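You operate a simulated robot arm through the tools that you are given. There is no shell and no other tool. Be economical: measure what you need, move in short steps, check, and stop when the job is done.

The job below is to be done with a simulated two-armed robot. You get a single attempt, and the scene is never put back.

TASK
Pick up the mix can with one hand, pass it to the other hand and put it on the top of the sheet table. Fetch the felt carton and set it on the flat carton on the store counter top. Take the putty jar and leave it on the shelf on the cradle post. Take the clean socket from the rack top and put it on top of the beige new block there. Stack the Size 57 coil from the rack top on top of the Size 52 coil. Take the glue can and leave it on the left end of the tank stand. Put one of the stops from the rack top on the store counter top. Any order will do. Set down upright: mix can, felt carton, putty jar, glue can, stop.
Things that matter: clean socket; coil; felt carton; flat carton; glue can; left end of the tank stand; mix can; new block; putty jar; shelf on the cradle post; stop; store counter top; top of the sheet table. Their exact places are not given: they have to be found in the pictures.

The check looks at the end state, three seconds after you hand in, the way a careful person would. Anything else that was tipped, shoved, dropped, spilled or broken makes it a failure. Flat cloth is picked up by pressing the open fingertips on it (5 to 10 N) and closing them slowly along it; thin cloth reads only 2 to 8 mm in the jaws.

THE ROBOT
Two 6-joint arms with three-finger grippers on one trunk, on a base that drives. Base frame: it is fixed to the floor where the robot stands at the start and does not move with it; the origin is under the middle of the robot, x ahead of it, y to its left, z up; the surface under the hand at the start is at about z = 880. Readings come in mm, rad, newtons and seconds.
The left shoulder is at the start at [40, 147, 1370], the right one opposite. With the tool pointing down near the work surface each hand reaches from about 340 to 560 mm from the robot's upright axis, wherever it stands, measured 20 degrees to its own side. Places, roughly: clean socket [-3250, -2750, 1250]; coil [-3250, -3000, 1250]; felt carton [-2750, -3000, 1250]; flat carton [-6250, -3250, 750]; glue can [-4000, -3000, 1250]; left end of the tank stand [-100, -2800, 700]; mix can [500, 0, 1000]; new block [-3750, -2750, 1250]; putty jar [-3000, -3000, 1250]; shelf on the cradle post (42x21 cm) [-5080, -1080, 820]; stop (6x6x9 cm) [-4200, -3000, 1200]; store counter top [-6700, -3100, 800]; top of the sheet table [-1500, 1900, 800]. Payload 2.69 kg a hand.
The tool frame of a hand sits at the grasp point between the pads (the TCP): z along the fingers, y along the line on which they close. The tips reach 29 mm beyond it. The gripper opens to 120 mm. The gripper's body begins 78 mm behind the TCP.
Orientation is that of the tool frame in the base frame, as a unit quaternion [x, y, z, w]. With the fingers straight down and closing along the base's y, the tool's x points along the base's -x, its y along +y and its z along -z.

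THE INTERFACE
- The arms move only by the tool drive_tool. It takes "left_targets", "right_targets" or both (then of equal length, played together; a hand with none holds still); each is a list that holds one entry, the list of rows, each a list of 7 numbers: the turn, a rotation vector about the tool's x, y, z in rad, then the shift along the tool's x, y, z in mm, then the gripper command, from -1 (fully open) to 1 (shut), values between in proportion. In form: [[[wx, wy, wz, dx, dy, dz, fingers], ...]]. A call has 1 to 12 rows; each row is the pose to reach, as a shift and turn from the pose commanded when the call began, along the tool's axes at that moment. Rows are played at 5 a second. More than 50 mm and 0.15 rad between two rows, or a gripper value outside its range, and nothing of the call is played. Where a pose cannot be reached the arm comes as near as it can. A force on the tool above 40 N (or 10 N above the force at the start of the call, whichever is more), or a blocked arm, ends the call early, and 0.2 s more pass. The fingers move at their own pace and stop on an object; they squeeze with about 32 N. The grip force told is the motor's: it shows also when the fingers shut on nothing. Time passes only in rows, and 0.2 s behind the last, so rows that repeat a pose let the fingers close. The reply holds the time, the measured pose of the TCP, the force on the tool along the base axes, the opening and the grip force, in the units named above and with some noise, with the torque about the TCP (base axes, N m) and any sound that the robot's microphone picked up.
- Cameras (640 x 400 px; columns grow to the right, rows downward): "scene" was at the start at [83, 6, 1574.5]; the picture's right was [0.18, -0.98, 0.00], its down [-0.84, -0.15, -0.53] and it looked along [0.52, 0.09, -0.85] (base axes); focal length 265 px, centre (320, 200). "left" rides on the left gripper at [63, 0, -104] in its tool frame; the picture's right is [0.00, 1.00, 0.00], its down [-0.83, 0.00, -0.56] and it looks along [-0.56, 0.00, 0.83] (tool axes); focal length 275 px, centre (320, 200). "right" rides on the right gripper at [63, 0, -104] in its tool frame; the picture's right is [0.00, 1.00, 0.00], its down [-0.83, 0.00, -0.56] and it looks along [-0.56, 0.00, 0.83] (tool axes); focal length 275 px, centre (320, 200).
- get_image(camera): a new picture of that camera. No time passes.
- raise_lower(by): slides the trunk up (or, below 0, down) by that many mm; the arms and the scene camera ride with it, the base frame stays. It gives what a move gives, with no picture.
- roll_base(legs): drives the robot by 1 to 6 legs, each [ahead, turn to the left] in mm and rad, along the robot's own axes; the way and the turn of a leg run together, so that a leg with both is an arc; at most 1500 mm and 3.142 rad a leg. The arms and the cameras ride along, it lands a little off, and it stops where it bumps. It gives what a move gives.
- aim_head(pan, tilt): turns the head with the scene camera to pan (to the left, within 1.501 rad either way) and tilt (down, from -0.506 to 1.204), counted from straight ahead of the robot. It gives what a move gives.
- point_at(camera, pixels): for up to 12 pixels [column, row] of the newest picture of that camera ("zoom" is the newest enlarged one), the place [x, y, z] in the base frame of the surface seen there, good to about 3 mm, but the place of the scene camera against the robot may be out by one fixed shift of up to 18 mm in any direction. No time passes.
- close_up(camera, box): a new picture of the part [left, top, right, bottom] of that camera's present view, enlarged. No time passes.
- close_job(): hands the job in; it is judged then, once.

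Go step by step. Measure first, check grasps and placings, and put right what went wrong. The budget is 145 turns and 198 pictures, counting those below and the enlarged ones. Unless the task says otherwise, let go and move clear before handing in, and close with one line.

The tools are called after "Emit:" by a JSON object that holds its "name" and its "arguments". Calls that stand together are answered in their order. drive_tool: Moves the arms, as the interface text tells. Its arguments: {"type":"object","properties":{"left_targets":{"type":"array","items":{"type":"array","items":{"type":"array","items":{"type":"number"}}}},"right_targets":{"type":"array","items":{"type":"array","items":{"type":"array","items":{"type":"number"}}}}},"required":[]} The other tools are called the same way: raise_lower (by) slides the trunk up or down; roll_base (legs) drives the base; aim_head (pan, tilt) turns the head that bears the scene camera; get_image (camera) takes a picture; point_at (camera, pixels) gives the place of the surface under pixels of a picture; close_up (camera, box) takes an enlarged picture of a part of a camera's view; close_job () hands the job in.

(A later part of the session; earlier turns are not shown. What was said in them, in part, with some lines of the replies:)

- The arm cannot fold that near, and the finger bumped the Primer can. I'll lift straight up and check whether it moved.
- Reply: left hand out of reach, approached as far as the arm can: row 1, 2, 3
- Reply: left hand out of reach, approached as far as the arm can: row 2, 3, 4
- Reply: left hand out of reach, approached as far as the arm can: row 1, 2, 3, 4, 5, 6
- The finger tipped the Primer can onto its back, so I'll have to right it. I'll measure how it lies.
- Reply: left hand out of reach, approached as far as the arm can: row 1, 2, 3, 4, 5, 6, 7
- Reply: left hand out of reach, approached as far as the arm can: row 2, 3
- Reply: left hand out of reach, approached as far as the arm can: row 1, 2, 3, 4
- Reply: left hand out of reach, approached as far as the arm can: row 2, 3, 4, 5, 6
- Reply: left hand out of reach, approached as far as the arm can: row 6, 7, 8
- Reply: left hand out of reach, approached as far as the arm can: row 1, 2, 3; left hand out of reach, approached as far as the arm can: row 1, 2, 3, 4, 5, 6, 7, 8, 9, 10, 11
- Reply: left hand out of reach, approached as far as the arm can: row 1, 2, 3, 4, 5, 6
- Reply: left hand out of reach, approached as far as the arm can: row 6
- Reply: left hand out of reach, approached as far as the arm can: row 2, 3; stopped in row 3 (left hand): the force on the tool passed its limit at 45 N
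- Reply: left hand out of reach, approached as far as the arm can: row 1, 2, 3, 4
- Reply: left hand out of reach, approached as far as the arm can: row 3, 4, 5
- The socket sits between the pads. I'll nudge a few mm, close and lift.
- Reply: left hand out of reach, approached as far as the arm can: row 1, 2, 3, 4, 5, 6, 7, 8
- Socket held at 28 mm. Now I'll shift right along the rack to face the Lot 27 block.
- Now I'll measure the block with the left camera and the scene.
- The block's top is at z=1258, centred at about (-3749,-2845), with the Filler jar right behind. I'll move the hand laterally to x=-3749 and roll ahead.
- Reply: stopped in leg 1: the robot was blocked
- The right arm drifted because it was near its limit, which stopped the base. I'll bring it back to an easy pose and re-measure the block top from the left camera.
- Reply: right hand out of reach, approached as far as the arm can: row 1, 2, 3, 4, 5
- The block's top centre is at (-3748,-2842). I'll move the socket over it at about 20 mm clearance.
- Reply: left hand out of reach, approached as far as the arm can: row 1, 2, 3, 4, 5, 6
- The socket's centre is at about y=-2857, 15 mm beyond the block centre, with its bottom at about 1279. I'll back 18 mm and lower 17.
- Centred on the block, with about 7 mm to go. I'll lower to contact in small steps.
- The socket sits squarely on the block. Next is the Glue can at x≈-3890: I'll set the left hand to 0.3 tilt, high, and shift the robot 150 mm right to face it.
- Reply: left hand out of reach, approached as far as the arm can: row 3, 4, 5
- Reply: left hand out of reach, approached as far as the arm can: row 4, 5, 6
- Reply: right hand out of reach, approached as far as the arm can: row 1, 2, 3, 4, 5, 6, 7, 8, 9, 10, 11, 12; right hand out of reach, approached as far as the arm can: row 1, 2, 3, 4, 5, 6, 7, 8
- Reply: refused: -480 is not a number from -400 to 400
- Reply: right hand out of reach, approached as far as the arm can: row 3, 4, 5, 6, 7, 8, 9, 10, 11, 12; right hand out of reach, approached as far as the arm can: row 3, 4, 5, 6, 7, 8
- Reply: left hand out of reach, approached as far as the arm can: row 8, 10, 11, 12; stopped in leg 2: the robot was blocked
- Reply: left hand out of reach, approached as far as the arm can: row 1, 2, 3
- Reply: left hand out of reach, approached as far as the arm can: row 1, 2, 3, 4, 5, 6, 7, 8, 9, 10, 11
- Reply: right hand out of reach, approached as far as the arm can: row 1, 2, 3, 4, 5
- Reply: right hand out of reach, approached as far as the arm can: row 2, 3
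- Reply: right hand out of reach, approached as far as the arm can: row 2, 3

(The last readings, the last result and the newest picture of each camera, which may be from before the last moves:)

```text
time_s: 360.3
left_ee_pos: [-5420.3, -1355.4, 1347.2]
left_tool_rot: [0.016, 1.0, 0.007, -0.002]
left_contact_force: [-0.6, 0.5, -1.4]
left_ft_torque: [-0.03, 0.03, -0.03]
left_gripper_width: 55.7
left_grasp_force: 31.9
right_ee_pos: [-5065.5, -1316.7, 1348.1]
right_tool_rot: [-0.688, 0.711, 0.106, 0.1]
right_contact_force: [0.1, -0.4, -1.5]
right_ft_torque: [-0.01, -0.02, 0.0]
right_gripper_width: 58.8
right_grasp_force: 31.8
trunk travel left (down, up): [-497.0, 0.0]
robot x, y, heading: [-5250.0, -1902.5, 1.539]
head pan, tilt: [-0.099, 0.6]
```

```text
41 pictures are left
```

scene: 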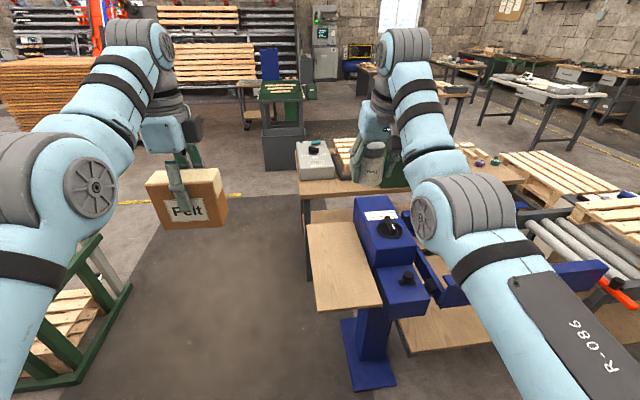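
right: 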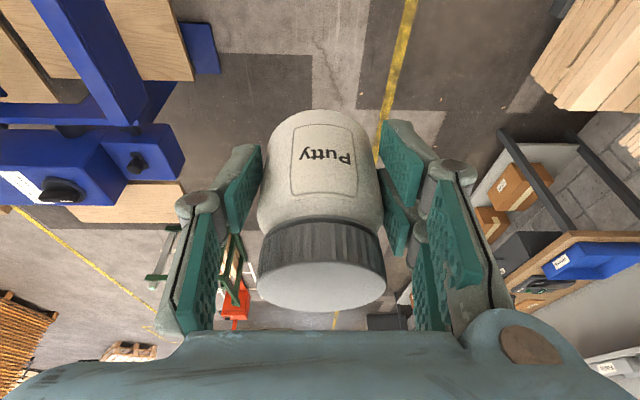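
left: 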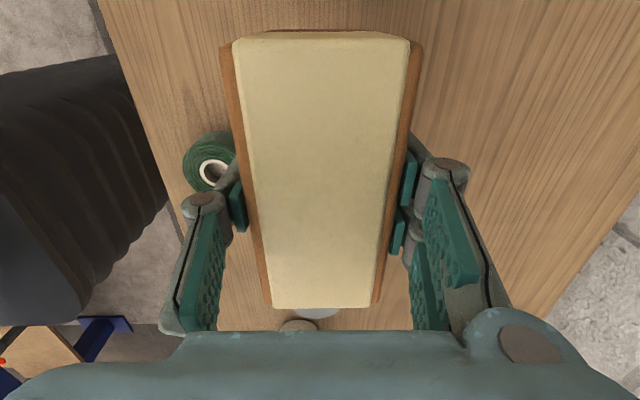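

The wooden shelf is attached to the left of the blue post at (340,265). I'll measure it.

Emit:
{"name": "point_at", "arguments": {"camera": "scene", "pixels": [[312, 228], [352, 226], [320, 305], [376, 300], [340, 265], [345, 285], [330, 245], [375, 250], [370, 225], [360, 270]]}}

```text
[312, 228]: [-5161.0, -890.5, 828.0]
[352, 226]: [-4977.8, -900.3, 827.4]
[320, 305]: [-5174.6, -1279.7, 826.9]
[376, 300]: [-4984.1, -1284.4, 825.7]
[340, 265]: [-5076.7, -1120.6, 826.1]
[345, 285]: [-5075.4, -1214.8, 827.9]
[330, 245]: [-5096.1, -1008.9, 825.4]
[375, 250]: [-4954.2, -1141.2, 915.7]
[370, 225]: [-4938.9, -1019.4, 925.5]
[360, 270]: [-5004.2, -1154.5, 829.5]
```

Shelf: x -5175…-4975, y -890…-1290, z=820, with the blue head beyond x≈-4960. I'll aim for (-5085,-1190): turn slightly, roll 128 mm and lower the trunk.

Emit:
{"name": "roll_base", "arguments": {"legs": [[0, 0.03], [126, 0]]}}

Emit:
{"name": "raise_lower", "arguments": {"by": -390}}

Emit:
{"name": "raise_lower", "arguments": {"by": -70}}

Emit:
{"name": "get_image", "arguments": {"camera": "right"}}

Emit:
{"name": "get_image", "arguments": {"camera": "scene"}}

```text
time_s: 362.3
left_ee_pos: [-5435.1, -1246.9, 1369.3]
left_tool_rot: [0.001, 1.0, 0.015, -0.001]
left_contact_force: [-1.0, 0.3, -3.2]
left_ft_torque: [-0.01, -0.01, 0.03]
left_gripper_width: 55.8
left_grasp_force: 32.5
right_ee_pos: [-5084.7, -1190.7, 1357.5]
right_tool_rot: [-0.694, 0.696, 0.138, 0.125]
right_contact_force: [-0.3, -0.1, -3.0]
right_ft_torque: [-0.02, 0.02, -0.02]
right_gripper_width: 58.7
right_grasp_force: 31.9
trunk travel left (down, up): [-497.0, 0.0]
robot x, y, heading: [-5249.3, -1777.3, 1.568]
head pan, tilt: [-0.099, 0.6]
stopped in leg 2: the robot was blocked; the commanded pose is now the measured one
```

```text
time_s: 366.1
left_ee_pos: [-5435.7, -1242.3, 976.9]
left_tool_rot: [0.002, 1.0, 0.014, -0.001]
left_contact_force: [0.2, 0.6, -3.3]
left_ft_torque: [0.02, 0.01, 0.01]
left_gripper_width: 55.5
left_grasp_force: 32.1
right_ee_pos: [-5084.1, -1185.2, 965.0]
right_tool_rot: [-0.693, 0.697, 0.137, 0.125]
right_contact_force: [0.3, 0.7, -2.2]
right_ft_torque: [-0.02, -0.01, -0.03]
right_gripper_width: 59.1
right_grasp_force: 31.9
trunk travel left (down, up): [-107.0, 390.0]
robot x, y, heading: [-5250.5, -1773.8, 1.57]
head pan, tilt: [-0.099, 0.6]
```

```text
time_s: 367.1
left_ee_pos: [-5436.3, -1242.7, 907.4]
left_tool_rot: [0.002, 1.0, 0.014, -0.002]
left_contact_force: [-0.6, -0.2, -2.9]
left_ft_torque: [-0.03, -0.01, 0.0]
left_gripper_width: 55.8
left_grasp_force: 32.5
right_ee_pos: [-5084.0, -1186.7, 895.4]
right_tool_rot: [-0.693, 0.697, 0.136, 0.125]
right_contact_force: [0.0, 0.1, -1.6]
right_ft_torque: [-0.04, 0.01, 0.01]
right_gripper_width: 59.1
right_grasp_force: 32.0
trunk travel left (down, up): [-37.0, 460.0]
robot x, y, heading: [-5251.9, -1776.5, 1.567]
head pan, tilt: [-0.099, 0.6]
```

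```text
40 pictures are left
```

right: 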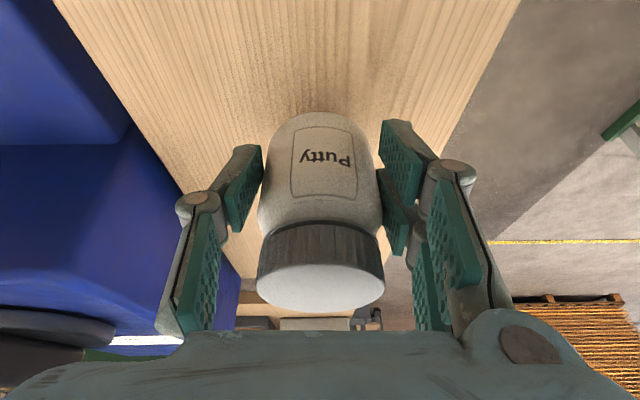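

```text
39 pictures are left
```

scene: 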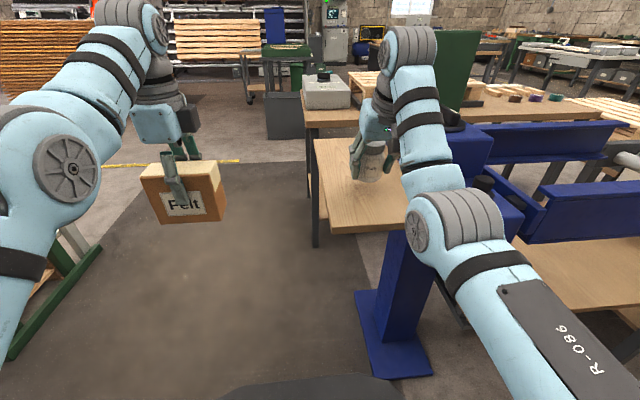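

The jar is about 31 mm above the shelf with a slight forward lean of about 0.08 rad from the last roll. I'll level it, lower 18 mm with the arm, then the trunk in small steps.

Emit:
{"name": "drive_tool", "arguments": {"right_targets": [[[0, 0.04, 0, 3, 0, 7, 1], [0, 0.08, 0, 6, 0, 14, 1], [0, 0.08, 0, 7, 0, 17, 1], [0, 0.08, 0, 7, 0, 17, 1]]]}}

Emit:
{"name": "raise_lower", "arguments": {"by": -9}}

Emit:
{"name": "close_up", "arguments": {"camera": "scene", "box": [300, 110, 440, 250]}}

```text
time_s: 368.1
left_ee_pos: [-5435.2, -1242.2, 908.2]
left_tool_rot: [0.002, 1.0, 0.013, -0.001]
left_contact_force: [0.0, 0.1, -2.9]
left_ft_torque: [0.0, 0.0, -0.02]
left_gripper_width: 55.5
left_grasp_force: 31.7
right_ee_pos: [-5083.6, -1185.9, 875.4]
right_tool_rot: [-0.699, 0.701, 0.106, 0.093]
right_contact_force: [-0.8, 0.0, -2.5]
right_ft_torque: [-0.03, -0.03, 0.01]
right_gripper_width: 58.9
right_grasp_force: 31.5
right hand out of reach, approached as far as the arm can: row 1
trunk travel left (down, up): [-37.0, 460.0]
robot x, y, heading: [-5250.2, -1772.7, 1.568]
head pan, tilt: [-0.099, 0.6]
```

```text
time_s: 368.7
left_ee_pos: [-5434.6, -1242.9, 899.0]
left_tool_rot: [0.002, 1.0, 0.014, -0.002]
left_contact_force: [0.3, 0.2, -2.5]
left_ft_torque: [0.0, 0.04, -0.01]
left_gripper_width: 55.7
left_grasp_force: 32.1
right_ee_pos: [-5085.6, -1185.2, 867.7]
right_tool_rot: [-0.698, 0.702, 0.105, 0.093]
right_contact_force: [0.5, -0.3, -1.6]
right_ft_torque: [0.0, -0.03, -0.01]
right_gripper_width: 59.0
right_grasp_force: 32.1
trunk travel left (down, up): [-28.0, 469.0]
robot x, y, heading: [-5252.6, -1774.0, 1.567]
head pan, tilt: [-0.099, 0.6]
```

```text
2.86 times, centred on (370, 180) of scene
```

zoom: 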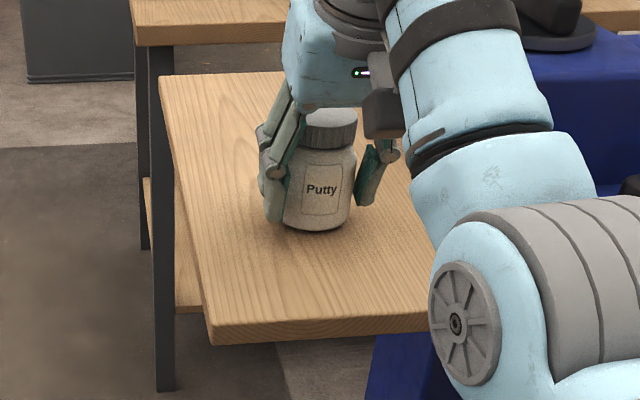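

About 4 mm to go. I'll lower in small steps, release and rise.

Emit:
{"name": "drive_tool", "arguments": {"right_targets": [[[0, 0, 0, 0.6, 0, 1.9, 1], [0, 0, 0, 1.1, 0, 3.8, 1], [0, 0, 0, 1.5, 0, 5, 1], [0, 0, 0, 1.7, 0, 5.7, 1], [0, 0, 0, 1.7, 0, 5.7, 1]]]}}

Emit:
{"name": "drive_tool", "arguments": {"right_targets": [[[0, 0, 0, 0, 0, 0, 0], [0, 0, 0, 0, 0, 0, -0.3], [0, 0, 0, 0, 0, 0, -0.4], [0, 0, 0, -4, 0, -14, -0.4], [0, 0, 0, -12, 0, -40, -0.4], [0, 0, 0, -22, 0, -72, -0.4]]]}}

Emit:
{"name": "raise_lower", "arguments": {"by": 390}}

Emit:
{"name": "get_image", "arguments": {"camera": "right"}}

```text
time_s: 369.9
left_ee_pos: [-5436.5, -1243.5, 900.1]
left_tool_rot: [0.002, 1.0, 0.015, -0.002]
left_contact_force: [0.2, 0.9, -3.5]
left_ft_torque: [-0.01, -0.01, 0.04]
left_gripper_width: 55.5
left_grasp_force: 31.5
right_ee_pos: [-5085.7, -1187.0, 862.5]
right_tool_rot: [-0.698, 0.702, 0.107, 0.095]
right_contact_force: [3.0, 5.0, 20.1]
right_ft_torque: [0.56, -0.22, 0.01]
right_gripper_width: 58.9
right_grasp_force: 31.7
trunk travel left (down, up): [-28.0, 469.0]
robot x, y, heading: [-5248.3, -1773.3, 1.573]
head pan, tilt: [-0.099, 0.6]
```

```text
time_s: 371.3
left_ee_pos: [-5435.6, -1243.6, 899.0]
left_tool_rot: [0.002, 1.0, 0.014, -0.002]
left_contact_force: [-0.2, 0.1, -3.5]
left_ft_torque: [0.0, 0.03, 0.04]
left_gripper_width: 55.9
left_grasp_force: 32.4
right_ee_pos: [-5079.8, -1198.9, 928.4]
right_tool_rot: [-0.698, 0.702, 0.106, 0.093]
right_contact_force: [-0.1, 0.2, 0.1]
right_ft_torque: [-0.01, 0.0, -0.02]
right_gripper_width: 84.1
right_grasp_force: 0.1
right hand out of reach, approached as far as the arm can: row 6
trunk travel left (down, up): [-28.0, 469.0]
robot x, y, heading: [-5251.0, -1775.3, 1.571]
head pan, tilt: [-0.099, 0.6]
```

```text
time_s: 375.1
left_ee_pos: [-5435.3, -1243.5, 1289.5]
left_tool_rot: [0.003, 1.0, 0.014, -0.002]
left_contact_force: [0.3, 0.7, -2.8]
left_ft_torque: [-0.02, 0.03, 0.05]
left_gripper_width: 55.5
left_grasp_force: 31.8
right_ee_pos: [-5081.4, -1198.8, 1319.9]
right_tool_rot: [-0.698, 0.702, 0.106, 0.093]
right_contact_force: [-0.1, -0.1, 0.4]
right_ft_torque: [-0.02, 0.02, -0.04]
right_gripper_width: 84.0
right_grasp_force: 0.0
trunk travel left (down, up): [-418.0, 79.0]
robot x, y, heading: [-5249.3, -1776.6, 1.571]
head pan, tilt: [-0.099, 0.6]
```

```text
37 pictures are left
```

right: 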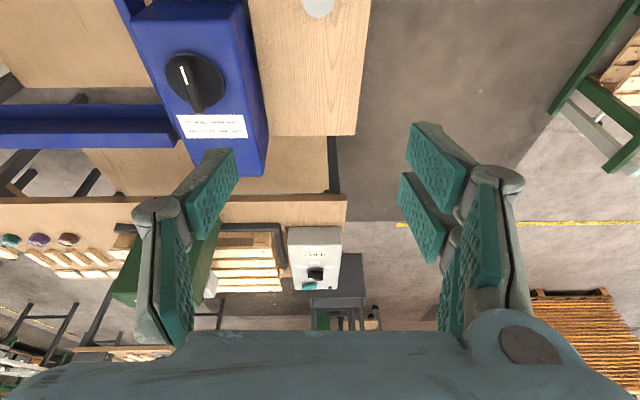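

Putty stands on the shelf. Next I'll fetch a stop with the right hand: raise the trunk, and go round to face the right end of the rack.

Emit:
{"name": "raise_lower", "arguments": {"by": 79}}

Emit:
{"name": "roll_base", "arguments": {"legs": [[-120, 0], [0, -1.571], [560, 0], [0, -1.571]]}}

Emit:
{"name": "aim_head", "arguments": {"pan": -0.15, "tilt": 0.5}}

Emit:
{"name": "get_image", "arguments": {"camera": "scene"}}

Emit:
{"name": "get_image", "arguments": {"camera": "right"}}

```text
time_s: 376.2
left_ee_pos: [-5435.7, -1242.6, 1368.6]
left_tool_rot: [0.002, 1.0, 0.014, -0.002]
left_contact_force: [0.1, 0.5, -3.3]
left_ft_torque: [-0.01, -0.01, 0.04]
left_gripper_width: 56.0
left_grasp_force: 31.7
right_ee_pos: [-5081.4, -1197.8, 1398.2]
right_tool_rot: [-0.698, 0.702, 0.105, 0.093]
right_contact_force: [0.1, 0.7, -0.3]
right_ft_torque: [-0.02, 0.01, -0.02]
right_gripper_width: 84.0
right_grasp_force: 0.1
trunk travel left (down, up): [-497.0, 0.0]
robot x, y, heading: [-5254.0, -1775.6, 1.571]
head pan, tilt: [-0.099, 0.6]
```

```text
time_s: 387.9
left_ee_pos: [-4504.7, -2430.5, 1366.7]
left_tool_rot: [1.0, -0.005, 0.002, 0.013]
left_contact_force: [-0.6, -0.1, -2.8]
left_ft_torque: [-0.01, 0.05, -0.01]
left_gripper_width: 55.6
left_grasp_force: 32.1
right_ee_pos: [-4857.8, -2472.3, 1397.4]
right_tool_rot: [0.704, 0.696, -0.094, 0.104]
right_contact_force: [0.5, 0.5, -0.4]
right_ft_torque: [0.01, 0.03, 0.0]
right_gripper_width: 83.9
right_grasp_force: 0.0
trunk travel left (down, up): [-497.0, 0.0]
robot x, y, heading: [-4685.0, -1897.2, -1.584]
head pan, tilt: [-0.099, 0.6]
```

```text
time_s: 388.6
left_ee_pos: [-4504.4, -2430.3, 1366.6]
left_tool_rot: [1.0, -0.005, 0.001, 0.014]
left_contact_force: [0.1, 0.0, -2.3]
left_ft_torque: [0.01, 0.03, -0.01]
left_gripper_width: 55.7
left_grasp_force: 32.3
right_ee_pos: [-4857.8, -2472.5, 1397.1]
right_tool_rot: [0.704, 0.696, -0.094, 0.104]
right_contact_force: [0.3, 0.0, -1.3]
right_ft_torque: [0.0, -0.01, 0.03]
right_gripper_width: 84.0
right_grasp_force: 0.1
trunk travel left (down, up): [-497.0, 0.0]
robot x, y, heading: [-4684.6, -1897.9, -1.575]
head pan, tilt: [-0.15, 0.499]
```

```text
36 pictures are left
```

scene: 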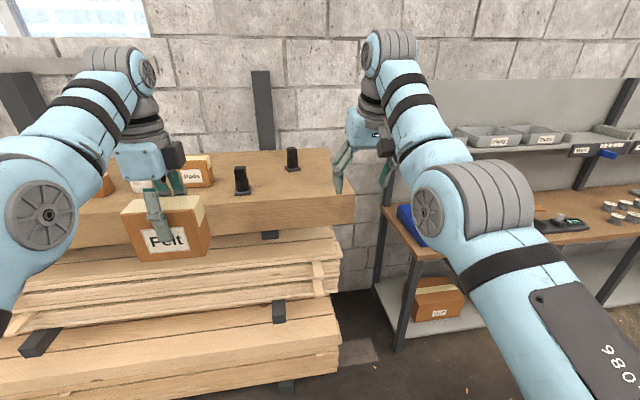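

```text
35 pictures are left
```

right: 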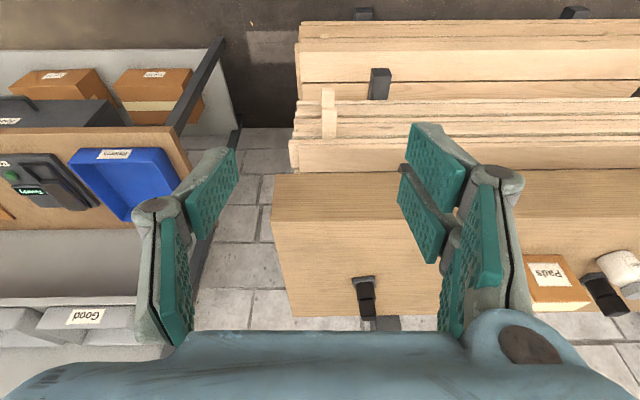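

Emit:
{"name": "close_up", "arguments": {"camera": "scene", "box": [220, 130, 340, 210]}}

Emit:
{"name": "point_at", "arguments": {"camera": "scene", "pixels": [[241, 170], [242, 188], [235, 192], [250, 190], [291, 150], [292, 163], [285, 169], [299, 168], [240, 180], [292, 158]]}}

Emit:
{"name": "point_at", "arguments": {"camera": "right", "pixels": [[365, 282], [368, 305], [355, 280], [375, 278], [350, 200]]}}

```text
5.00 times, centred on (280, 170) of scene
```

zoom: 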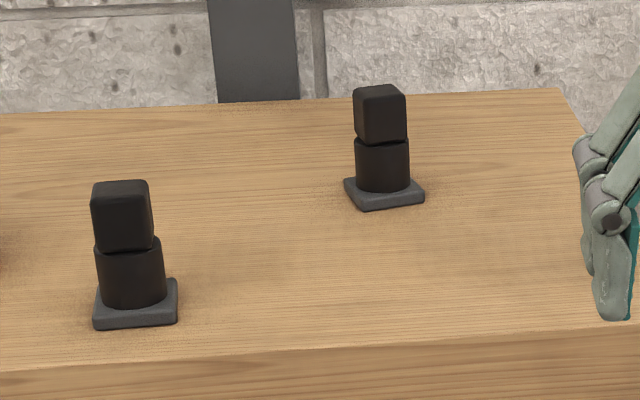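

```text
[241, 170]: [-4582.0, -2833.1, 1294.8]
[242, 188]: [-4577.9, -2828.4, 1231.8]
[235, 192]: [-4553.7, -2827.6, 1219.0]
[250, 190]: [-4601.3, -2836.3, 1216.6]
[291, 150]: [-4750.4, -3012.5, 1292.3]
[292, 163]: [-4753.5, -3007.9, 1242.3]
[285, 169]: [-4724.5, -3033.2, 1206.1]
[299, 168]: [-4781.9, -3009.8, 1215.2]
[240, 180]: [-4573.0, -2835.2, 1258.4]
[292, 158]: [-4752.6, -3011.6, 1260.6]
```

```text
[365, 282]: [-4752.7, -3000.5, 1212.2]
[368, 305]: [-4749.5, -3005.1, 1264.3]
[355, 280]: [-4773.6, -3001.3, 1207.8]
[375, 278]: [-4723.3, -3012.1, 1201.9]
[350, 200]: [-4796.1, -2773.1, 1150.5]
```

I'll take the front stop at (-4578,-2848), whose position keeps the Felt box clear of the shelf items. I'll shift the robot 272 mm left and view it with the right camera.

Emit:
{"name": "roll_base", "arguments": {"legs": [[0, 0.905], [347, 0], [0, -0.9], [60, 0]]}}

Emit:
{"name": "get_image", "arguments": {"camera": "right"}}

```text
time_s: 396.1
left_ee_pos: [-4213.2, -2729.2, 1393.4]
left_tool_rot: [0.999, 0.006, 0.0, 0.052]
left_contact_force: [0.1, 0.1, -3.4]
left_ft_torque: [0.06, 0.0, 0.0]
left_gripper_width: 55.9
left_grasp_force: 32.2
right_ee_pos: [-4564.5, -2769.1, 1401.1]
right_tool_rot: [0.695, 0.705, -0.094, 0.108]
right_contact_force: [-0.5, -1.0, -0.8]
right_ft_torque: [0.1, -0.01, -0.02]
right_gripper_width: 84.3
right_grasp_force: 0.2
trunk travel left (down, up): [-497.0, 0.0]
robot x, y, heading: [-4408.2, -2173.5, -1.555]
head pan, tilt: [-0.15, 0.499]
```

```text
33 pictures are left
```

right: 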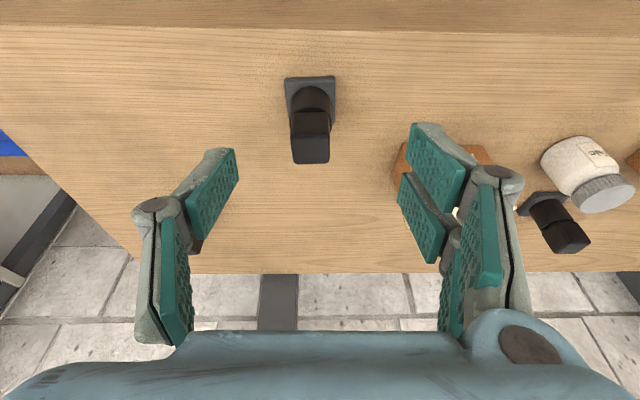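

Emit:
{"name": "point_at", "arguments": {"camera": "right", "pixels": [[310, 150], [295, 150], [328, 150], [310, 130], [310, 160], [311, 85], [288, 85], [334, 85], [410, 190]]}}

Emit:
{"name": "roll_base", "arguments": {"legs": [[0, -0.016], [62, 0]]}}

Emit:
{"name": "get_image", "arguments": {"camera": "right"}}

```text
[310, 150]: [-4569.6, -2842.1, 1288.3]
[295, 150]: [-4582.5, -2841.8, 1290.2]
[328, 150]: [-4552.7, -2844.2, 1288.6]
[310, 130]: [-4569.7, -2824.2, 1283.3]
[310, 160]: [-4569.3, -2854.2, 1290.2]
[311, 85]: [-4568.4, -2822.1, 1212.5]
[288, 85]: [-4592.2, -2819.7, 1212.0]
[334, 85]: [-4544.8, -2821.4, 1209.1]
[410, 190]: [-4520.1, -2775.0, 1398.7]
```

```text
time_s: 397.5
left_ee_pos: [-4223.0, -2764.2, 1408.8]
left_tool_rot: [0.998, -0.003, 0.0, 0.07]
left_contact_force: [-0.3, 0.8, -2.0]
left_ft_torque: [-0.14, 0.01, -0.02]
left_gripper_width: 55.8
left_grasp_force: 32.2
right_ee_pos: [-4574.4, -2796.7, 1414.7]
right_tool_rot: [0.7, 0.697, -0.104, 0.118]
right_contact_force: [0.5, 1.8, -0.2]
right_ft_torque: [-0.11, -0.05, 0.0]
right_gripper_width: 84.1
right_grasp_force: 0.0
trunk travel left (down, up): [-497.0, 0.0]
robot x, y, heading: [-4410.1, -2235.5, -1.57]
head pan, tilt: [-0.15, 0.499]
```

```text
32 pictures are left
```

right: 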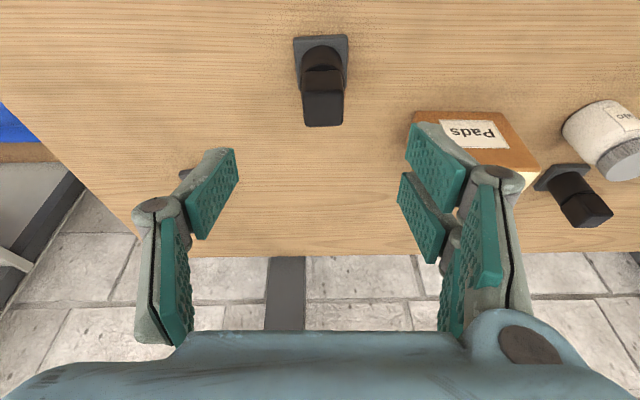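

The stop's column is centred at about (-4568,-2842), 32 mm wide, top at 1290. I'll descend around it with the fingers at 70 mm.

Emit:
{"name": "drive_tool", "arguments": {"right_targets": [[[0, 0, 0, -10, 3, 20, -0.17], [0, 0, 0, -8, 6, 50, -0.17], [0, 0, 0, -2, 6, 80, -0.17], [0, 0, 0, 5, 6, 110, -0.17], [0, 0, 0, 10, 6, 135, -0.17], [0, 0, 0, 14, 6, 154, -0.17], [0, 0, 0, 14, 6, 154, -0.17]]]}}

Emit:
{"name": "get_image", "arguments": {"camera": "right"}}

```text
time_s: 399.1
left_ee_pos: [-4223.0, -2772.0, 1406.0]
left_tool_rot: [0.998, -0.002, 0.0, 0.068]
left_contact_force: [-0.5, -0.3, -2.9]
left_ft_torque: [-0.04, 0.01, 0.0]
left_gripper_width: 55.3
left_grasp_force: 32.3
right_ee_pos: [-4566.4, -2839.4, 1262.0]
right_tool_rot: [0.7, 0.698, -0.103, 0.115]
right_contact_force: [-0.7, 0.1, 0.3]
right_ft_torque: [0.0, -0.01, 0.02]
right_gripper_width: 70.0
right_grasp_force: 0.0
trunk travel left (down, up): [-497.0, 0.0]
robot x, y, heading: [-4406.7, -2237.0, -1.571]
head pan, tilt: [-0.15, 0.499]
```

```text
31 pictures are left
```

right: 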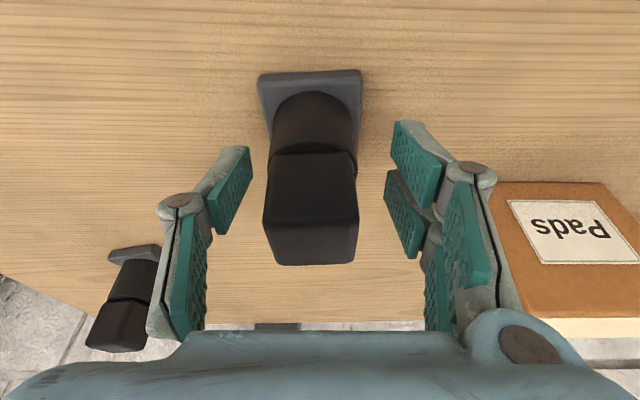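

Around it cleanly. I'll close, lift, back away and drive west to the store counter.

Emit:
{"name": "drive_tool", "arguments": {"right_targets": [[[0, 0, 0, 0, 0, 0, 0.5], [0, 0, 0, 0, 0, 0, 1], [0, 0, 0, 0, 0, 0, 1], [0, 0, 0, -4, 0, -13, 1], [0, 0, 0, -12, 0, -40, 1], [0, 0, 0, -22, 0, -72, 1], [0, 0, 0, -30, 0, -105, 1], [0, 0, 0, -30, 0, -105, 1]]]}}

Emit:
{"name": "roll_base", "arguments": {"legs": [[-370, 0], [0, -1.571], [1000, 0], [1030, 0], [0, 1.571]]}}

Emit:
{"name": "aim_head", "arguments": {"pan": 0.0, "tilt": 0.6}}

Emit:
{"name": "get_image", "arguments": {"camera": "scene"}}

Emit:
{"name": "get_image", "arguments": {"camera": "right"}}

```text
time_s: 400.9
left_ee_pos: [-4223.2, -2774.0, 1406.0]
left_tool_rot: [0.998, -0.003, 0.0, 0.068]
left_contact_force: [0.1, 0.7, -1.9]
left_ft_torque: [0.01, 0.02, -0.01]
left_gripper_width: 55.5
left_grasp_force: 32.5
right_ee_pos: [-4569.9, -2833.4, 1368.7]
right_tool_rot: [0.7, 0.697, -0.103, 0.115]
right_contact_force: [-0.2, -0.3, -2.5]
right_ft_torque: [0.01, 0.05, 0.0]
right_gripper_width: 42.9
right_grasp_force: 32.0
right hand out of reach, approached as far as the arm can: row 7, 8
trunk travel left (down, up): [-497.0, 0.0]
robot x, y, heading: [-4406.3, -2237.7, -1.573]
head pan, tilt: [-0.15, 0.499]
```

```text
time_s: 420.6
left_ee_pos: [-6281.1, -2398.7, 1406.5]
left_tool_rot: [0.997, -0.018, 0.0, 0.069]
left_contact_force: [-1.2, -0.3, -2.2]
left_ft_torque: [0.0, -0.01, -0.05]
left_gripper_width: 55.5
left_grasp_force: 31.6
right_ee_pos: [-6627.7, -2446.2, 1367.8]
right_tool_rot: [0.711, 0.686, -0.103, 0.113]
right_contact_force: [0.1, -0.1, -0.9]
right_ft_torque: [-0.01, -0.01, 0.01]
right_gripper_width: 43.2
right_grasp_force: 32.0
trunk travel left (down, up): [-497.0, 0.0]
robot x, y, heading: [-6444.7, -1853.1, -1.601]
head pan, tilt: [-0.15, 0.499]
```

```text
time_s: 421.3
left_ee_pos: [-6278.2, -2398.2, 1406.2]
left_tool_rot: [0.997, -0.018, -0.001, 0.071]
left_contact_force: [0.7, 0.4, -2.1]
left_ft_torque: [-0.02, 0.01, 0.0]
left_gripper_width: 55.7
left_grasp_force: 31.8
right_ee_pos: [-6626.6, -2445.6, 1366.5]
right_tool_rot: [0.711, 0.686, -0.103, 0.114]
right_contact_force: [-0.2, -0.6, -1.8]
right_ft_torque: [0.0, -0.01, 0.0]
right_gripper_width: 43.0
right_grasp_force: 31.7
trunk travel left (down, up): [-497.0, 0.0]
robot x, y, heading: [-6444.3, -1853.5, -1.605]
head pan, tilt: [0.0, 0.6]
```

```text
30 pictures are left
```

scene: 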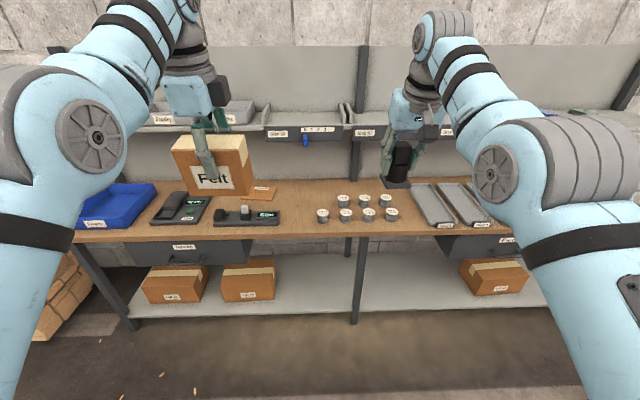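

```text
29 pictures are left
```

right: 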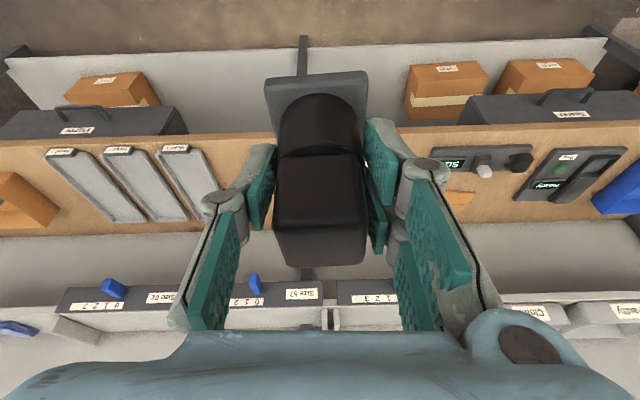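

The stop is held too (43 mm). The flat carton seems to be the flat brown thing at (265,192), partly hidden. I'll zoom and measure the counter, shelf and carton.

Emit:
{"name": "close_up", "arguments": {"camera": "scene", "box": [150, 120, 430, 250]}}

Emit:
{"name": "point_at", "arguments": {"camera": "scene", "pixels": [[265, 190], [275, 188], [255, 195], [262, 198], [275, 203], [300, 140], [300, 225], [310, 190], [290, 235], [360, 190], [278, 186], [300, 128]]}}

Emit:
{"name": "point_at", "arguments": {"camera": "right", "pixels": [[455, 200], [470, 195], [450, 210], [410, 135], [230, 300], [240, 150]]}}

```text
2.29 times, centred on (290, 185) of scene
```

zoom: 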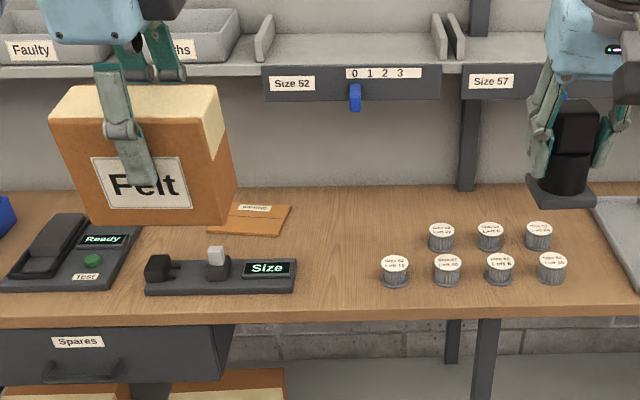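

```text
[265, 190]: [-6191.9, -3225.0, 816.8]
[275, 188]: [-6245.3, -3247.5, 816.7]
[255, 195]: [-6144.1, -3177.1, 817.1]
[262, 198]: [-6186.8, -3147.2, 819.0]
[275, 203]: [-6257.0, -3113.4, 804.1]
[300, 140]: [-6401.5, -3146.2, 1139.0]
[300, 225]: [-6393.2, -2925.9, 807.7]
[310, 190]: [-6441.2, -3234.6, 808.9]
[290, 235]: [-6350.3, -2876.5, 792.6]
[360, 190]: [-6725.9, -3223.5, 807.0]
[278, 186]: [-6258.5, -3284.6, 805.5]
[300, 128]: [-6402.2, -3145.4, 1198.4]
```

```text
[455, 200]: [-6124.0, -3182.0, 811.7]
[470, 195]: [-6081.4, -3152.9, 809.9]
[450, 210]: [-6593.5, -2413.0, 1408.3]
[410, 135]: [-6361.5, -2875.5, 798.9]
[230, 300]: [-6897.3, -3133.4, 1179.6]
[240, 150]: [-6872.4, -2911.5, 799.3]
```

Counter z=800, front edge y≈-2876. The overhead shelf front is at y≈-3146, z≥1139. The flat carton's top is at z≈810 around (-6170,-3195). I'll tilt the left hand to 0.3 so its wrist stays clear of the shelf, bring the right hand inward, lower the trunk and drive in partway.

Emit:
{"name": "drive_tool", "arguments": {"left_targets": [[[-0.05, 0, 0, 0, 15, 2, 1], [-0.1, 0, 0, 0, 32, 4, 1], [-0.16, 0, 0, 0, 50, 7, 1], [-0.16, 0, 0, 0, 50, 7, 1], [-0.16, 0, 0, 0, 50, 7, 1]]], "right_targets": [[[0, 0, 0, 0, 35, 0, 1], [0, 0, 0, 0, 70, 0, 1], [0, 0, 0, 0, 105, 0, 1], [0, 0, 0, 0, 105, 0, 1], [0, 0, 0, 0, 105, 0, 1]]]}}

Emit:
{"name": "raise_lower", "arguments": {"by": -390}}

Emit:
{"name": "raise_lower", "arguments": {"by": -30}}

Emit:
{"name": "roll_base", "arguments": {"legs": [[0, 0.213], [480, 0], [0, -0.182]]}}

Emit:
{"name": "get_image", "arguments": {"camera": "scene"}}

Emit:
{"name": "get_image", "arguments": {"camera": "right"}}

```text
time_s: 422.5
left_ee_pos: [-6280.3, -2440.3, 1401.4]
left_tool_rot: [0.989, -0.019, -0.003, 0.148]
left_contact_force: [0.7, -0.2, -2.9]
left_ft_torque: [-0.01, -0.01, 0.04]
left_gripper_width: 55.8
left_grasp_force: 31.8
left hand out of reach, approached as far as the arm can: row 2, 3, 4, 5
right_ee_pos: [-6529.5, -2434.1, 1362.2]
right_tool_rot: [0.71, 0.687, -0.103, 0.113]
right_contact_force: [0.5, 0.7, -2.6]
right_ft_torque: [0.04, 0.0, 0.0]
right_gripper_width: 42.8
right_grasp_force: 31.8
right hand out of reach, approached as far as the arm can: row 1, 2, 3, 4, 5
trunk travel left (down, up): [-497.0, 0.0]
robot x, y, heading: [-6443.4, -1855.4, -1.597]
head pan, tilt: [0.0, 0.6]
```

```text
time_s: 426.2
left_ee_pos: [-6279.5, -2440.7, 1012.9]
left_tool_rot: [0.989, -0.018, -0.002, 0.149]
left_contact_force: [0.0, -0.3, -2.7]
left_ft_torque: [0.02, 0.02, 0.02]
left_gripper_width: 55.4
left_grasp_force: 32.0
right_ee_pos: [-6527.9, -2432.3, 971.8]
right_tool_rot: [0.711, 0.686, -0.103, 0.113]
right_contact_force: [-0.3, -0.1, -1.5]
right_ft_torque: [0.0, 0.0, 0.0]
right_gripper_width: 42.7
right_grasp_force: 31.8
trunk travel left (down, up): [-107.0, 390.0]
robot x, y, heading: [-6445.3, -1853.8, -1.598]
head pan, tilt: [0.0, 0.6]
```

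```text
time_s: 427.0
left_ee_pos: [-6278.8, -2440.3, 981.6]
left_tool_rot: [0.989, -0.018, -0.003, 0.148]
left_contact_force: [0.0, -0.4, -2.2]
left_ft_torque: [0.01, 0.02, 0.03]
left_gripper_width: 55.7
left_grasp_force: 31.5
right_ee_pos: [-6526.6, -2431.9, 942.2]
right_tool_rot: [0.711, 0.686, -0.104, 0.113]
right_contact_force: [0.4, -0.2, -1.7]
right_ft_torque: [-0.01, 0.01, -0.03]
right_gripper_width: 43.3
right_grasp_force: 32.0
trunk travel left (down, up): [-77.0, 420.0]
robot x, y, heading: [-6443.0, -1852.5, -1.605]
head pan, tilt: [0.0, 0.6]
```

```text
time_s: 431.3
left_ee_pos: [-6180.8, -2902.5, 981.8]
left_tool_rot: [0.989, -0.006, -0.001, 0.148]
left_contact_force: [0.3, -0.3, -3.0]
left_ft_torque: [0.0, -0.01, 0.01]
left_gripper_width: 55.4
left_grasp_force: 32.3
right_ee_pos: [-6430.1, -2901.2, 940.6]
right_tool_rot: [0.702, 0.695, -0.102, 0.114]
right_contact_force: [-0.4, 0.2, -1.9]
right_ft_torque: [0.01, 0.0, 0.02]
right_gripper_width: 42.6
right_grasp_force: 31.8
trunk travel left (down, up): [-77.0, 420.0]
robot x, y, heading: [-6361.2, -2320.8, -1.577]
head pan, tilt: [0.0, 0.6]
```

```text
27 pictures are left
```

scene: 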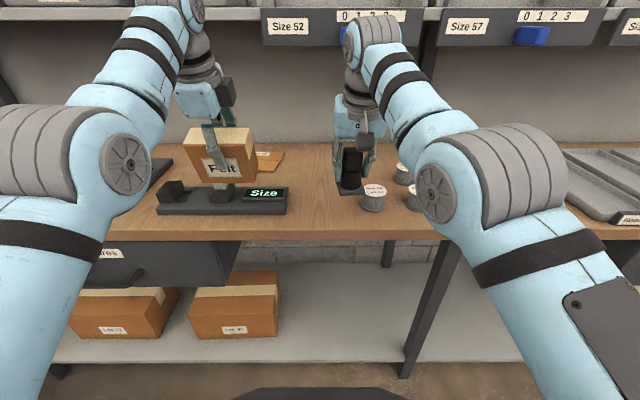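

```text
26 pictures are left
```

right: 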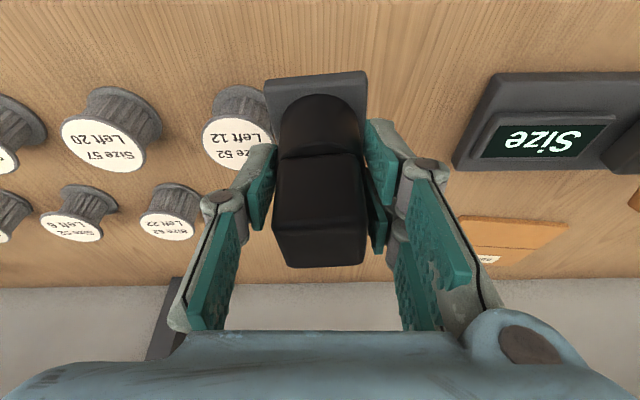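

Emit:
{"name": "point_at", "arguments": {"camera": "right", "pixels": [[465, 222], [560, 235], [490, 262], [500, 240], [530, 255], [230, 140], [255, 100], [430, 60], [480, 160], [420, 250], [630, 170]]}}

Emit:
{"name": "close_up", "arguments": {"camera": "scene", "box": [140, 100, 420, 230]}}

Emit:
{"name": "point_at", "arguments": {"camera": "zoom", "pixels": [[270, 130], [320, 120], [310, 150], [265, 155], [290, 135], [180, 70], [180, 190], [230, 205], [520, 215], [440, 215]]}}

```text
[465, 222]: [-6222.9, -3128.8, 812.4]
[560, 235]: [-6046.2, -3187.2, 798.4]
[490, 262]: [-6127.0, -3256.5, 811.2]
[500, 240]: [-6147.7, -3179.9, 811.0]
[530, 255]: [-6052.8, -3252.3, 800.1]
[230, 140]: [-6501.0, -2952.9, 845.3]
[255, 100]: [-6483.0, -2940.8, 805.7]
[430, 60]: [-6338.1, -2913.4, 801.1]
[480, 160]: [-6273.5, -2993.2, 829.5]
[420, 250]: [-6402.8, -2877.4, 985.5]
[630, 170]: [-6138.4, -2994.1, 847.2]
```

```text
2.29 times, centred on (280, 165) of scene
```

zoom: 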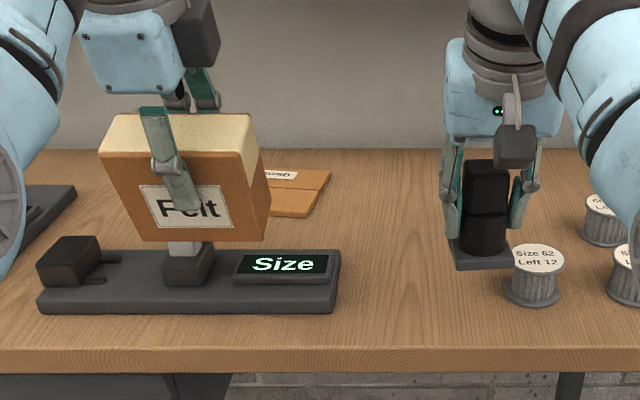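

```text
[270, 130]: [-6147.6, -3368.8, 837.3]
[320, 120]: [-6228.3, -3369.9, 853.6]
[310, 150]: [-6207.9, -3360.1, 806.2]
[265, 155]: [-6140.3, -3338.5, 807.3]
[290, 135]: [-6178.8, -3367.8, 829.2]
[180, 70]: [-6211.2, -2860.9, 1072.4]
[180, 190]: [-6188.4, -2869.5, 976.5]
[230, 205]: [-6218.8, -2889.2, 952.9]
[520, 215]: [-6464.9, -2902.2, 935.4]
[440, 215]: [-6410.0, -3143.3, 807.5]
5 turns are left
```

Five turns remain. The carton spans about x -6250…-6075, y -3120…-3265, so Felt (TCP y≈-3160) will land on it, and the stop's spot at (-6430,-3159) is free. I'll lower the trunk 30, roll in 258 and lower both hands to just above.

Emit:
{"name": "raise_lower", "arguments": {"by": -30}}

Emit:
{"name": "roll_base", "arguments": {"legs": [[258, 0.004]]}}

Emit:
{"name": "drive_tool", "arguments": {"left_targets": [[[0, 0, 0, 0, -4, 14, 1], [0, 0, 0, 0, -8, 28, 1], [0, 0, 0, 0, -12, 41, 1], [0, 0, 0, 0, -16, 52, 1], [0, 0, 0, 0, -16, 54, 1]]], "right_targets": [[[0, 0, 0, 4, 0, 12, 1], [0, 0, 0, 8, 0, 24, 1], [0, 0, 0, 11, 0, 34, 1], [0, 0, 0, 13, 0, 41, 1], [0, 0, 0, 13, 0, 42, 1]]]}}

Emit:
{"name": "get_image", "arguments": {"camera": "scene"}}

Emit:
{"name": "get_image", "arguments": {"camera": "right"}}

Emit:
{"name": "close_up", "arguments": {"camera": "scene", "box": [140, 90, 420, 230]}}

```text
time_s: 432.1
left_ee_pos: [-6181.4, -2902.3, 952.3]
left_tool_rot: [0.989, -0.005, -0.001, 0.15]
left_contact_force: [0.1, 1.2, -1.9]
left_ft_torque: [-0.01, 0.05, -0.01]
left_gripper_width: 55.6
left_grasp_force: 32.3
right_ee_pos: [-6428.8, -2901.0, 912.7]
right_tool_rot: [0.702, 0.696, -0.103, 0.114]
right_contact_force: [-0.8, 0.2, -2.1]
right_ft_torque: [0.01, 0.01, 0.04]
right_gripper_width: 43.0
right_grasp_force: 31.8
trunk travel left (down, up): [-47.0, 450.0]
robot x, y, heading: [-6360.7, -2318.0, -1.574]
head pan, tilt: [0.0, 0.6]
```

```text
time_s: 433.7
left_ee_pos: [-6183.6, -3101.5, 961.6]
left_tool_rot: [0.988, -0.004, 0.001, 0.156]
left_contact_force: [0.6, 0.3, -3.5]
left_ft_torque: [0.02, 0.03, -0.04]
left_gripper_width: 55.8
left_grasp_force: 31.8
right_ee_pos: [-6426.8, -3096.0, 909.9]
right_tool_rot: [0.699, 0.7, -0.099, 0.11]
right_contact_force: [-1.2, -0.1, -2.6]
right_ft_torque: [0.0, 0.01, 0.0]
right_gripper_width: 42.9
right_grasp_force: 32.0
trunk travel left (down, up): [-47.0, 450.0]
robot x, y, heading: [-6362.6, -2536.2, -1.581]
head pan, tilt: [0.0, 0.6]
stopped in leg 1: the robot was blocked; the commanded pose is now the measured one
```

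```text
time_s: 434.9
left_ee_pos: [-6182.3, -3133.9, 904.9]
left_tool_rot: [0.989, -0.005, 0.0, 0.149]
left_contact_force: [0.2, 0.2, -2.6]
left_ft_torque: [0.03, -0.01, -0.03]
left_gripper_width: 55.6
left_grasp_force: 31.6
left hand out of reach, approached as far as the arm can: row 1, 2, 3, 4, 5
right_ee_pos: [-6420.8, -3118.5, 861.3]
right_tool_rot: [0.7, 0.701, -0.092, 0.101]
right_contact_force: [-0.8, -0.2, -0.3]
right_ft_torque: [0.0, -0.04, 0.02]
right_gripper_width: 42.8
right_grasp_force: 31.8
right hand out of reach, approached as far as the arm can: row 2, 3, 4, 5
trunk travel left (down, up): [-47.0, 450.0]
robot x, y, heading: [-6366.3, -2531.2, -1.576]
head pan, tilt: [0.0, 0.6]
```

```text
24 pictures are left
```

scene: 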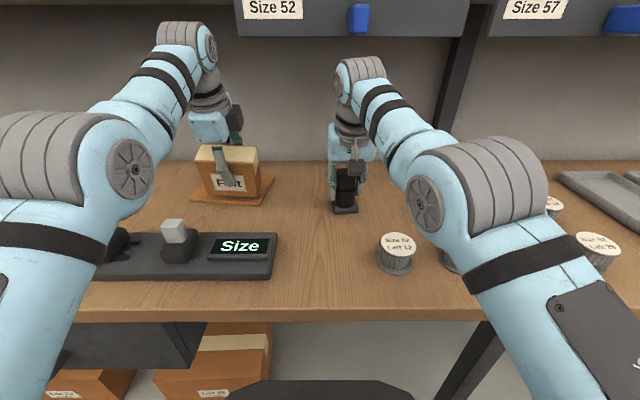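

```text
23 pictures are left
```

right: 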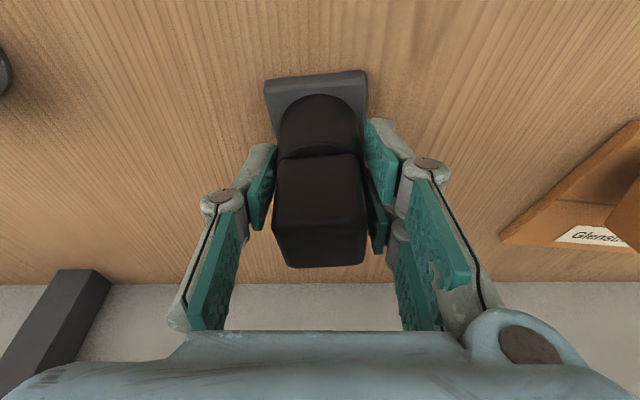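

```text
2.29 times, centred on (280, 160) of scene
4 turns are left
```

zoom: 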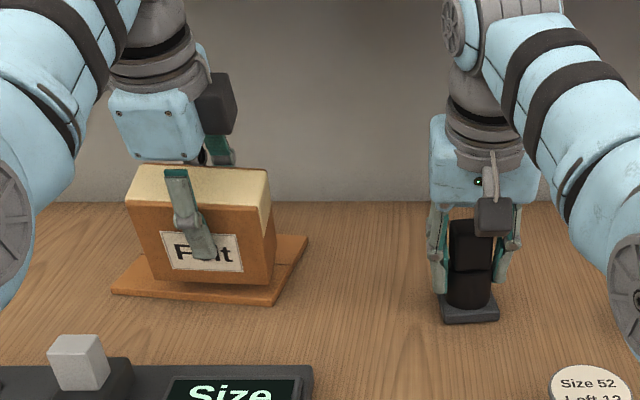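

The base met the counter and stopped, but Felt is over the carton (front edge inside it) and the stop is just touching the counter. I'll lower Felt the last 14 mm, open both hands, rise with the trunk, back away and check.

Emit:
{"name": "drive_tool", "arguments": {"left_targets": [[[0, 0, 0, 0, -1.5, 5, 1], [0, 0, 0, 0, -3, 9, 1], [0, 0, 0, 0, -4, 12, 1], [0, 0, 0, 0, -4.5, 14, 1], [0, 0, 0, 0, -4.5, 14, 1]]], "right_targets": [[[0, 0, 0, 0, 0, 0, 1], [0, 0, 0, 0, 0, 0.5, 1], [0, 0, 0, 0, 0, 1, 1], [0, 0, 0, 0, 0, 1, 1], [0, 0, 0, 0, 0, 1, 1]]]}}

Emit:
{"name": "drive_tool", "arguments": {"left_targets": [[[0, 0, 0, 0, 0, 0, -1], [0, 0, 0, 0, 0, 0, -1], [0, 0, 0, 0, 0, 0, -1], [0, 0, 0, 0, 0, 0, -1], [0, 0, 0, 0, 0, 0, -1]]], "right_targets": [[[0, 0, 0, 0, 0, 0, 0.1], [0, 0, 0, 0, 0, 0, -0.2], [0, 0, 0, 0, 0, 0, -0.4], [0, 0, 0, 0, 0, 0, -0.4], [0, 0, 0, 0, 0, 0, -0.4]]]}}

Emit:
{"name": "raise_lower", "arguments": {"by": 70}}

Emit:
{"name": "get_image", "arguments": {"camera": "scene"}}

Emit:
{"name": "close_up", "arguments": {"camera": "scene", "box": [140, 110, 420, 250]}}

```text
time_s: 436.1
left_ee_pos: [-6181.1, -3138.1, 892.1]
left_tool_rot: [0.989, -0.004, -0.001, 0.148]
left_contact_force: [0.5, 0.1, -0.3]
left_ft_torque: [0.06, 0.09, -0.08]
left_gripper_width: 55.2
left_grasp_force: 32.3
left hand out of reach, approached as far as the arm can: row 2, 3, 4, 5
right_ee_pos: [-6420.7, -3119.6, 862.3]
right_tool_rot: [0.699, 0.701, -0.093, 0.102]
right_contact_force: [-0.9, -0.1, 4.0]
right_ft_torque: [-0.17, -0.15, -0.04]
right_gripper_width: 42.8
right_grasp_force: 31.4
trunk travel left (down, up): [-47.0, 450.0]
robot x, y, heading: [-6361.4, -2534.3, -1.575]
head pan, tilt: [0.0, 0.6]
```

```text
time_s: 437.3
left_ee_pos: [-6181.4, -3138.1, 891.1]
left_tool_rot: [0.989, -0.005, 0.0, 0.147]
left_contact_force: [-0.1, 1.0, -0.3]
left_ft_torque: [-0.01, 0.01, 0.04]
left_gripper_width: 119.8
left_grasp_force: 0.0
right_ee_pos: [-6420.9, -3119.9, 860.7]
right_tool_rot: [0.7, 0.701, -0.093, 0.101]
right_contact_force: [0.4, -0.3, 1.0]
right_ft_torque: [0.04, 0.03, -0.02]
right_gripper_width: 83.9
right_grasp_force: 0.1
trunk travel left (down, up): [-47.0, 450.0]
robot x, y, heading: [-6362.1, -2533.1, -1.582]
head pan, tilt: [0.0, 0.6]
```

```text
time_s: 438.4
left_ee_pos: [-6184.1, -3126.0, 969.9]
left_tool_rot: [0.988, -0.005, 0.001, 0.154]
left_contact_force: [-0.3, -1.2, 0.2]
left_ft_torque: [0.01, 0.01, -0.01]
left_gripper_width: 120.1
left_grasp_force: 0.0
right_ee_pos: [-6421.8, -3097.6, 881.8]
right_tool_rot: [0.703, 0.706, -0.06, 0.068]
right_contact_force: [0.1, -0.3, 0.1]
right_ft_torque: [-0.02, 0.01, 0.02]
right_gripper_width: 84.0
right_grasp_force: 0.1
trunk travel left (down, up): [-117.0, 380.0]
robot x, y, heading: [-6361.5, -2531.3, -1.571]
head pan, tilt: [0.0, 0.6]
```

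```text
21 pictures are left
```

scene: 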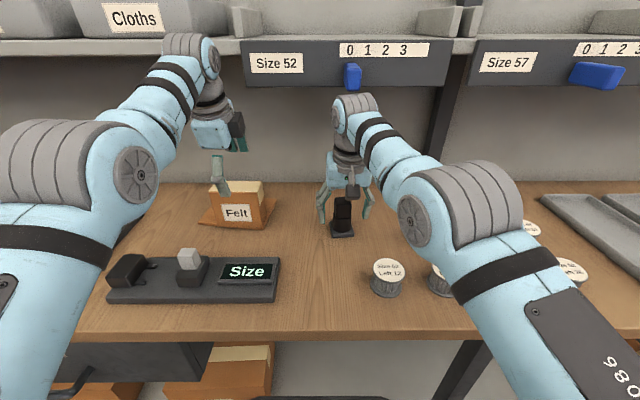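

```text
2.29 times, centred on (280, 180) of scene
3 turns are left
```

zoom: 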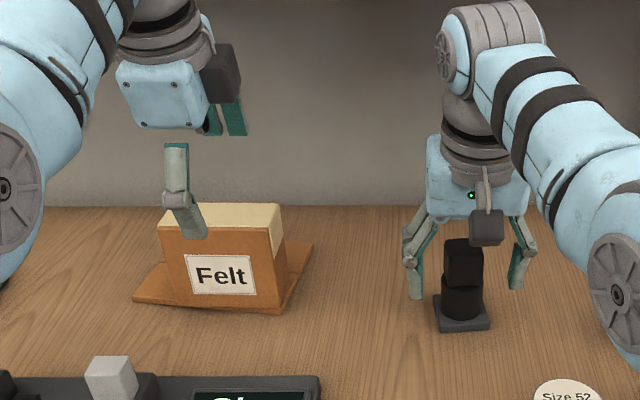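

Felt stands on the flat carton and the stop stands upright on the counter. I'll lift the right hand clear and back away before the final check.

Emit:
{"name": "drive_tool", "arguments": {"right_targets": [[[0, 0, 0, -4, 0, -20, -0.4], [0, 0, 0, -8, 0, -40, -0.4], [0, 0, 0, -12, 0, -62, -0.4], [0, 0, 0, -14, 0, -75, -0.4], [0, 0, 0, -14, 0, -75, -0.4]]]}}

Emit:
{"name": "roll_base", "arguments": {"legs": [[-450, 0]]}}

Emit:
{"name": "get_image", "arguments": {"camera": "scene"}}

Emit:
{"name": "close_up", "arguments": {"camera": "scene", "box": [160, 120, 420, 250]}}

```text
time_s: 438.9
left_ee_pos: [-6181.7, -3141.7, 962.0]
left_tool_rot: [0.989, -0.004, -0.002, 0.145]
left_contact_force: [0.2, -0.7, -0.4]
left_ft_torque: [0.1, 0.0, -0.03]
left_gripper_width: 119.9
left_grasp_force: 0.1
right_ee_pos: [-6420.5, -3102.0, 871.4]
right_tool_rot: [0.704, 0.708, -0.035, 0.041]
right_contact_force: [-0.7, -1.6, -1.2]
right_ft_torque: [0.1, 0.0, -0.02]
right_gripper_width: 83.9
right_grasp_force: 0.1
right hand out of reach, approached as far as the arm can: row 1, 2
trunk travel left (down, up): [-117.0, 380.0]
robot x, y, heading: [-6359.9, -2530.7, -1.579]
head pan, tilt: [0.0, 0.6]
stopped in row 2 (right hand): the arm was blocked; the commanded pose is now the measured one
```

```text
time_s: 441.6
left_ee_pos: [-6179.4, -2689.9, 962.1]
left_tool_rot: [0.989, -0.005, 0.0, 0.147]
left_contact_force: [-0.6, -0.2, 0.6]
left_ft_torque: [-0.02, -0.03, 0.04]
left_gripper_width: 120.1
left_grasp_force: 0.1
right_ee_pos: [-6417.8, -2650.7, 872.1]
right_tool_rot: [0.704, 0.708, -0.036, 0.043]
right_contact_force: [1.2, -0.5, 0.6]
right_ft_torque: [-0.02, 0.0, -0.04]
right_gripper_width: 83.9
right_grasp_force: 0.0
trunk travel left (down, up): [-117.0, 380.0]
robot x, y, heading: [-6360.1, -2080.3, -1.577]
head pan, tilt: [0.0, 0.6]
```

```text
19 pictures are left
```

scene: 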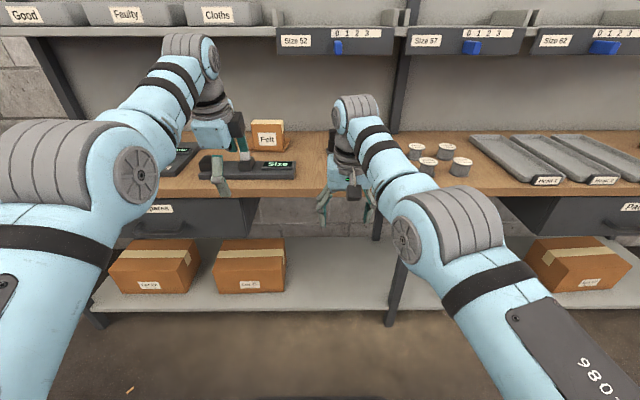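

```text
2.46 times, centred on (290, 185) of scene
2 turns are left
```

zoom: 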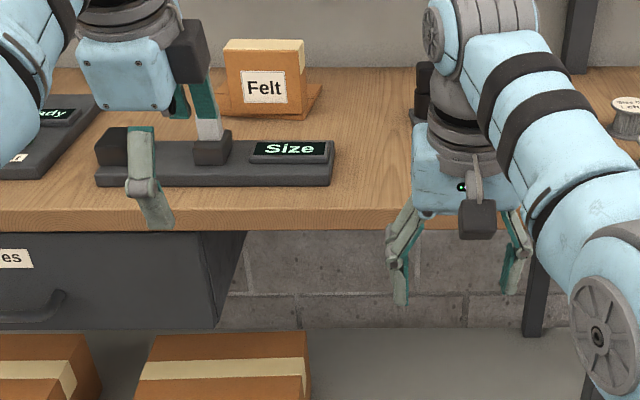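

Felt stands on the flat carton and the stop still stands upright on the counter behind the right wrist at (420,85). Both hands are empty and clear, so I'm handing in.

Emit:
{"name": "close_job", "arguments": {}}

```text
The job is handed in.
```

The job is handed in: all seven items looked correctly placed and upright where required. One slip: I knocked the Primer can over on the rack top, but set it back upright within a few mm of its old spot.
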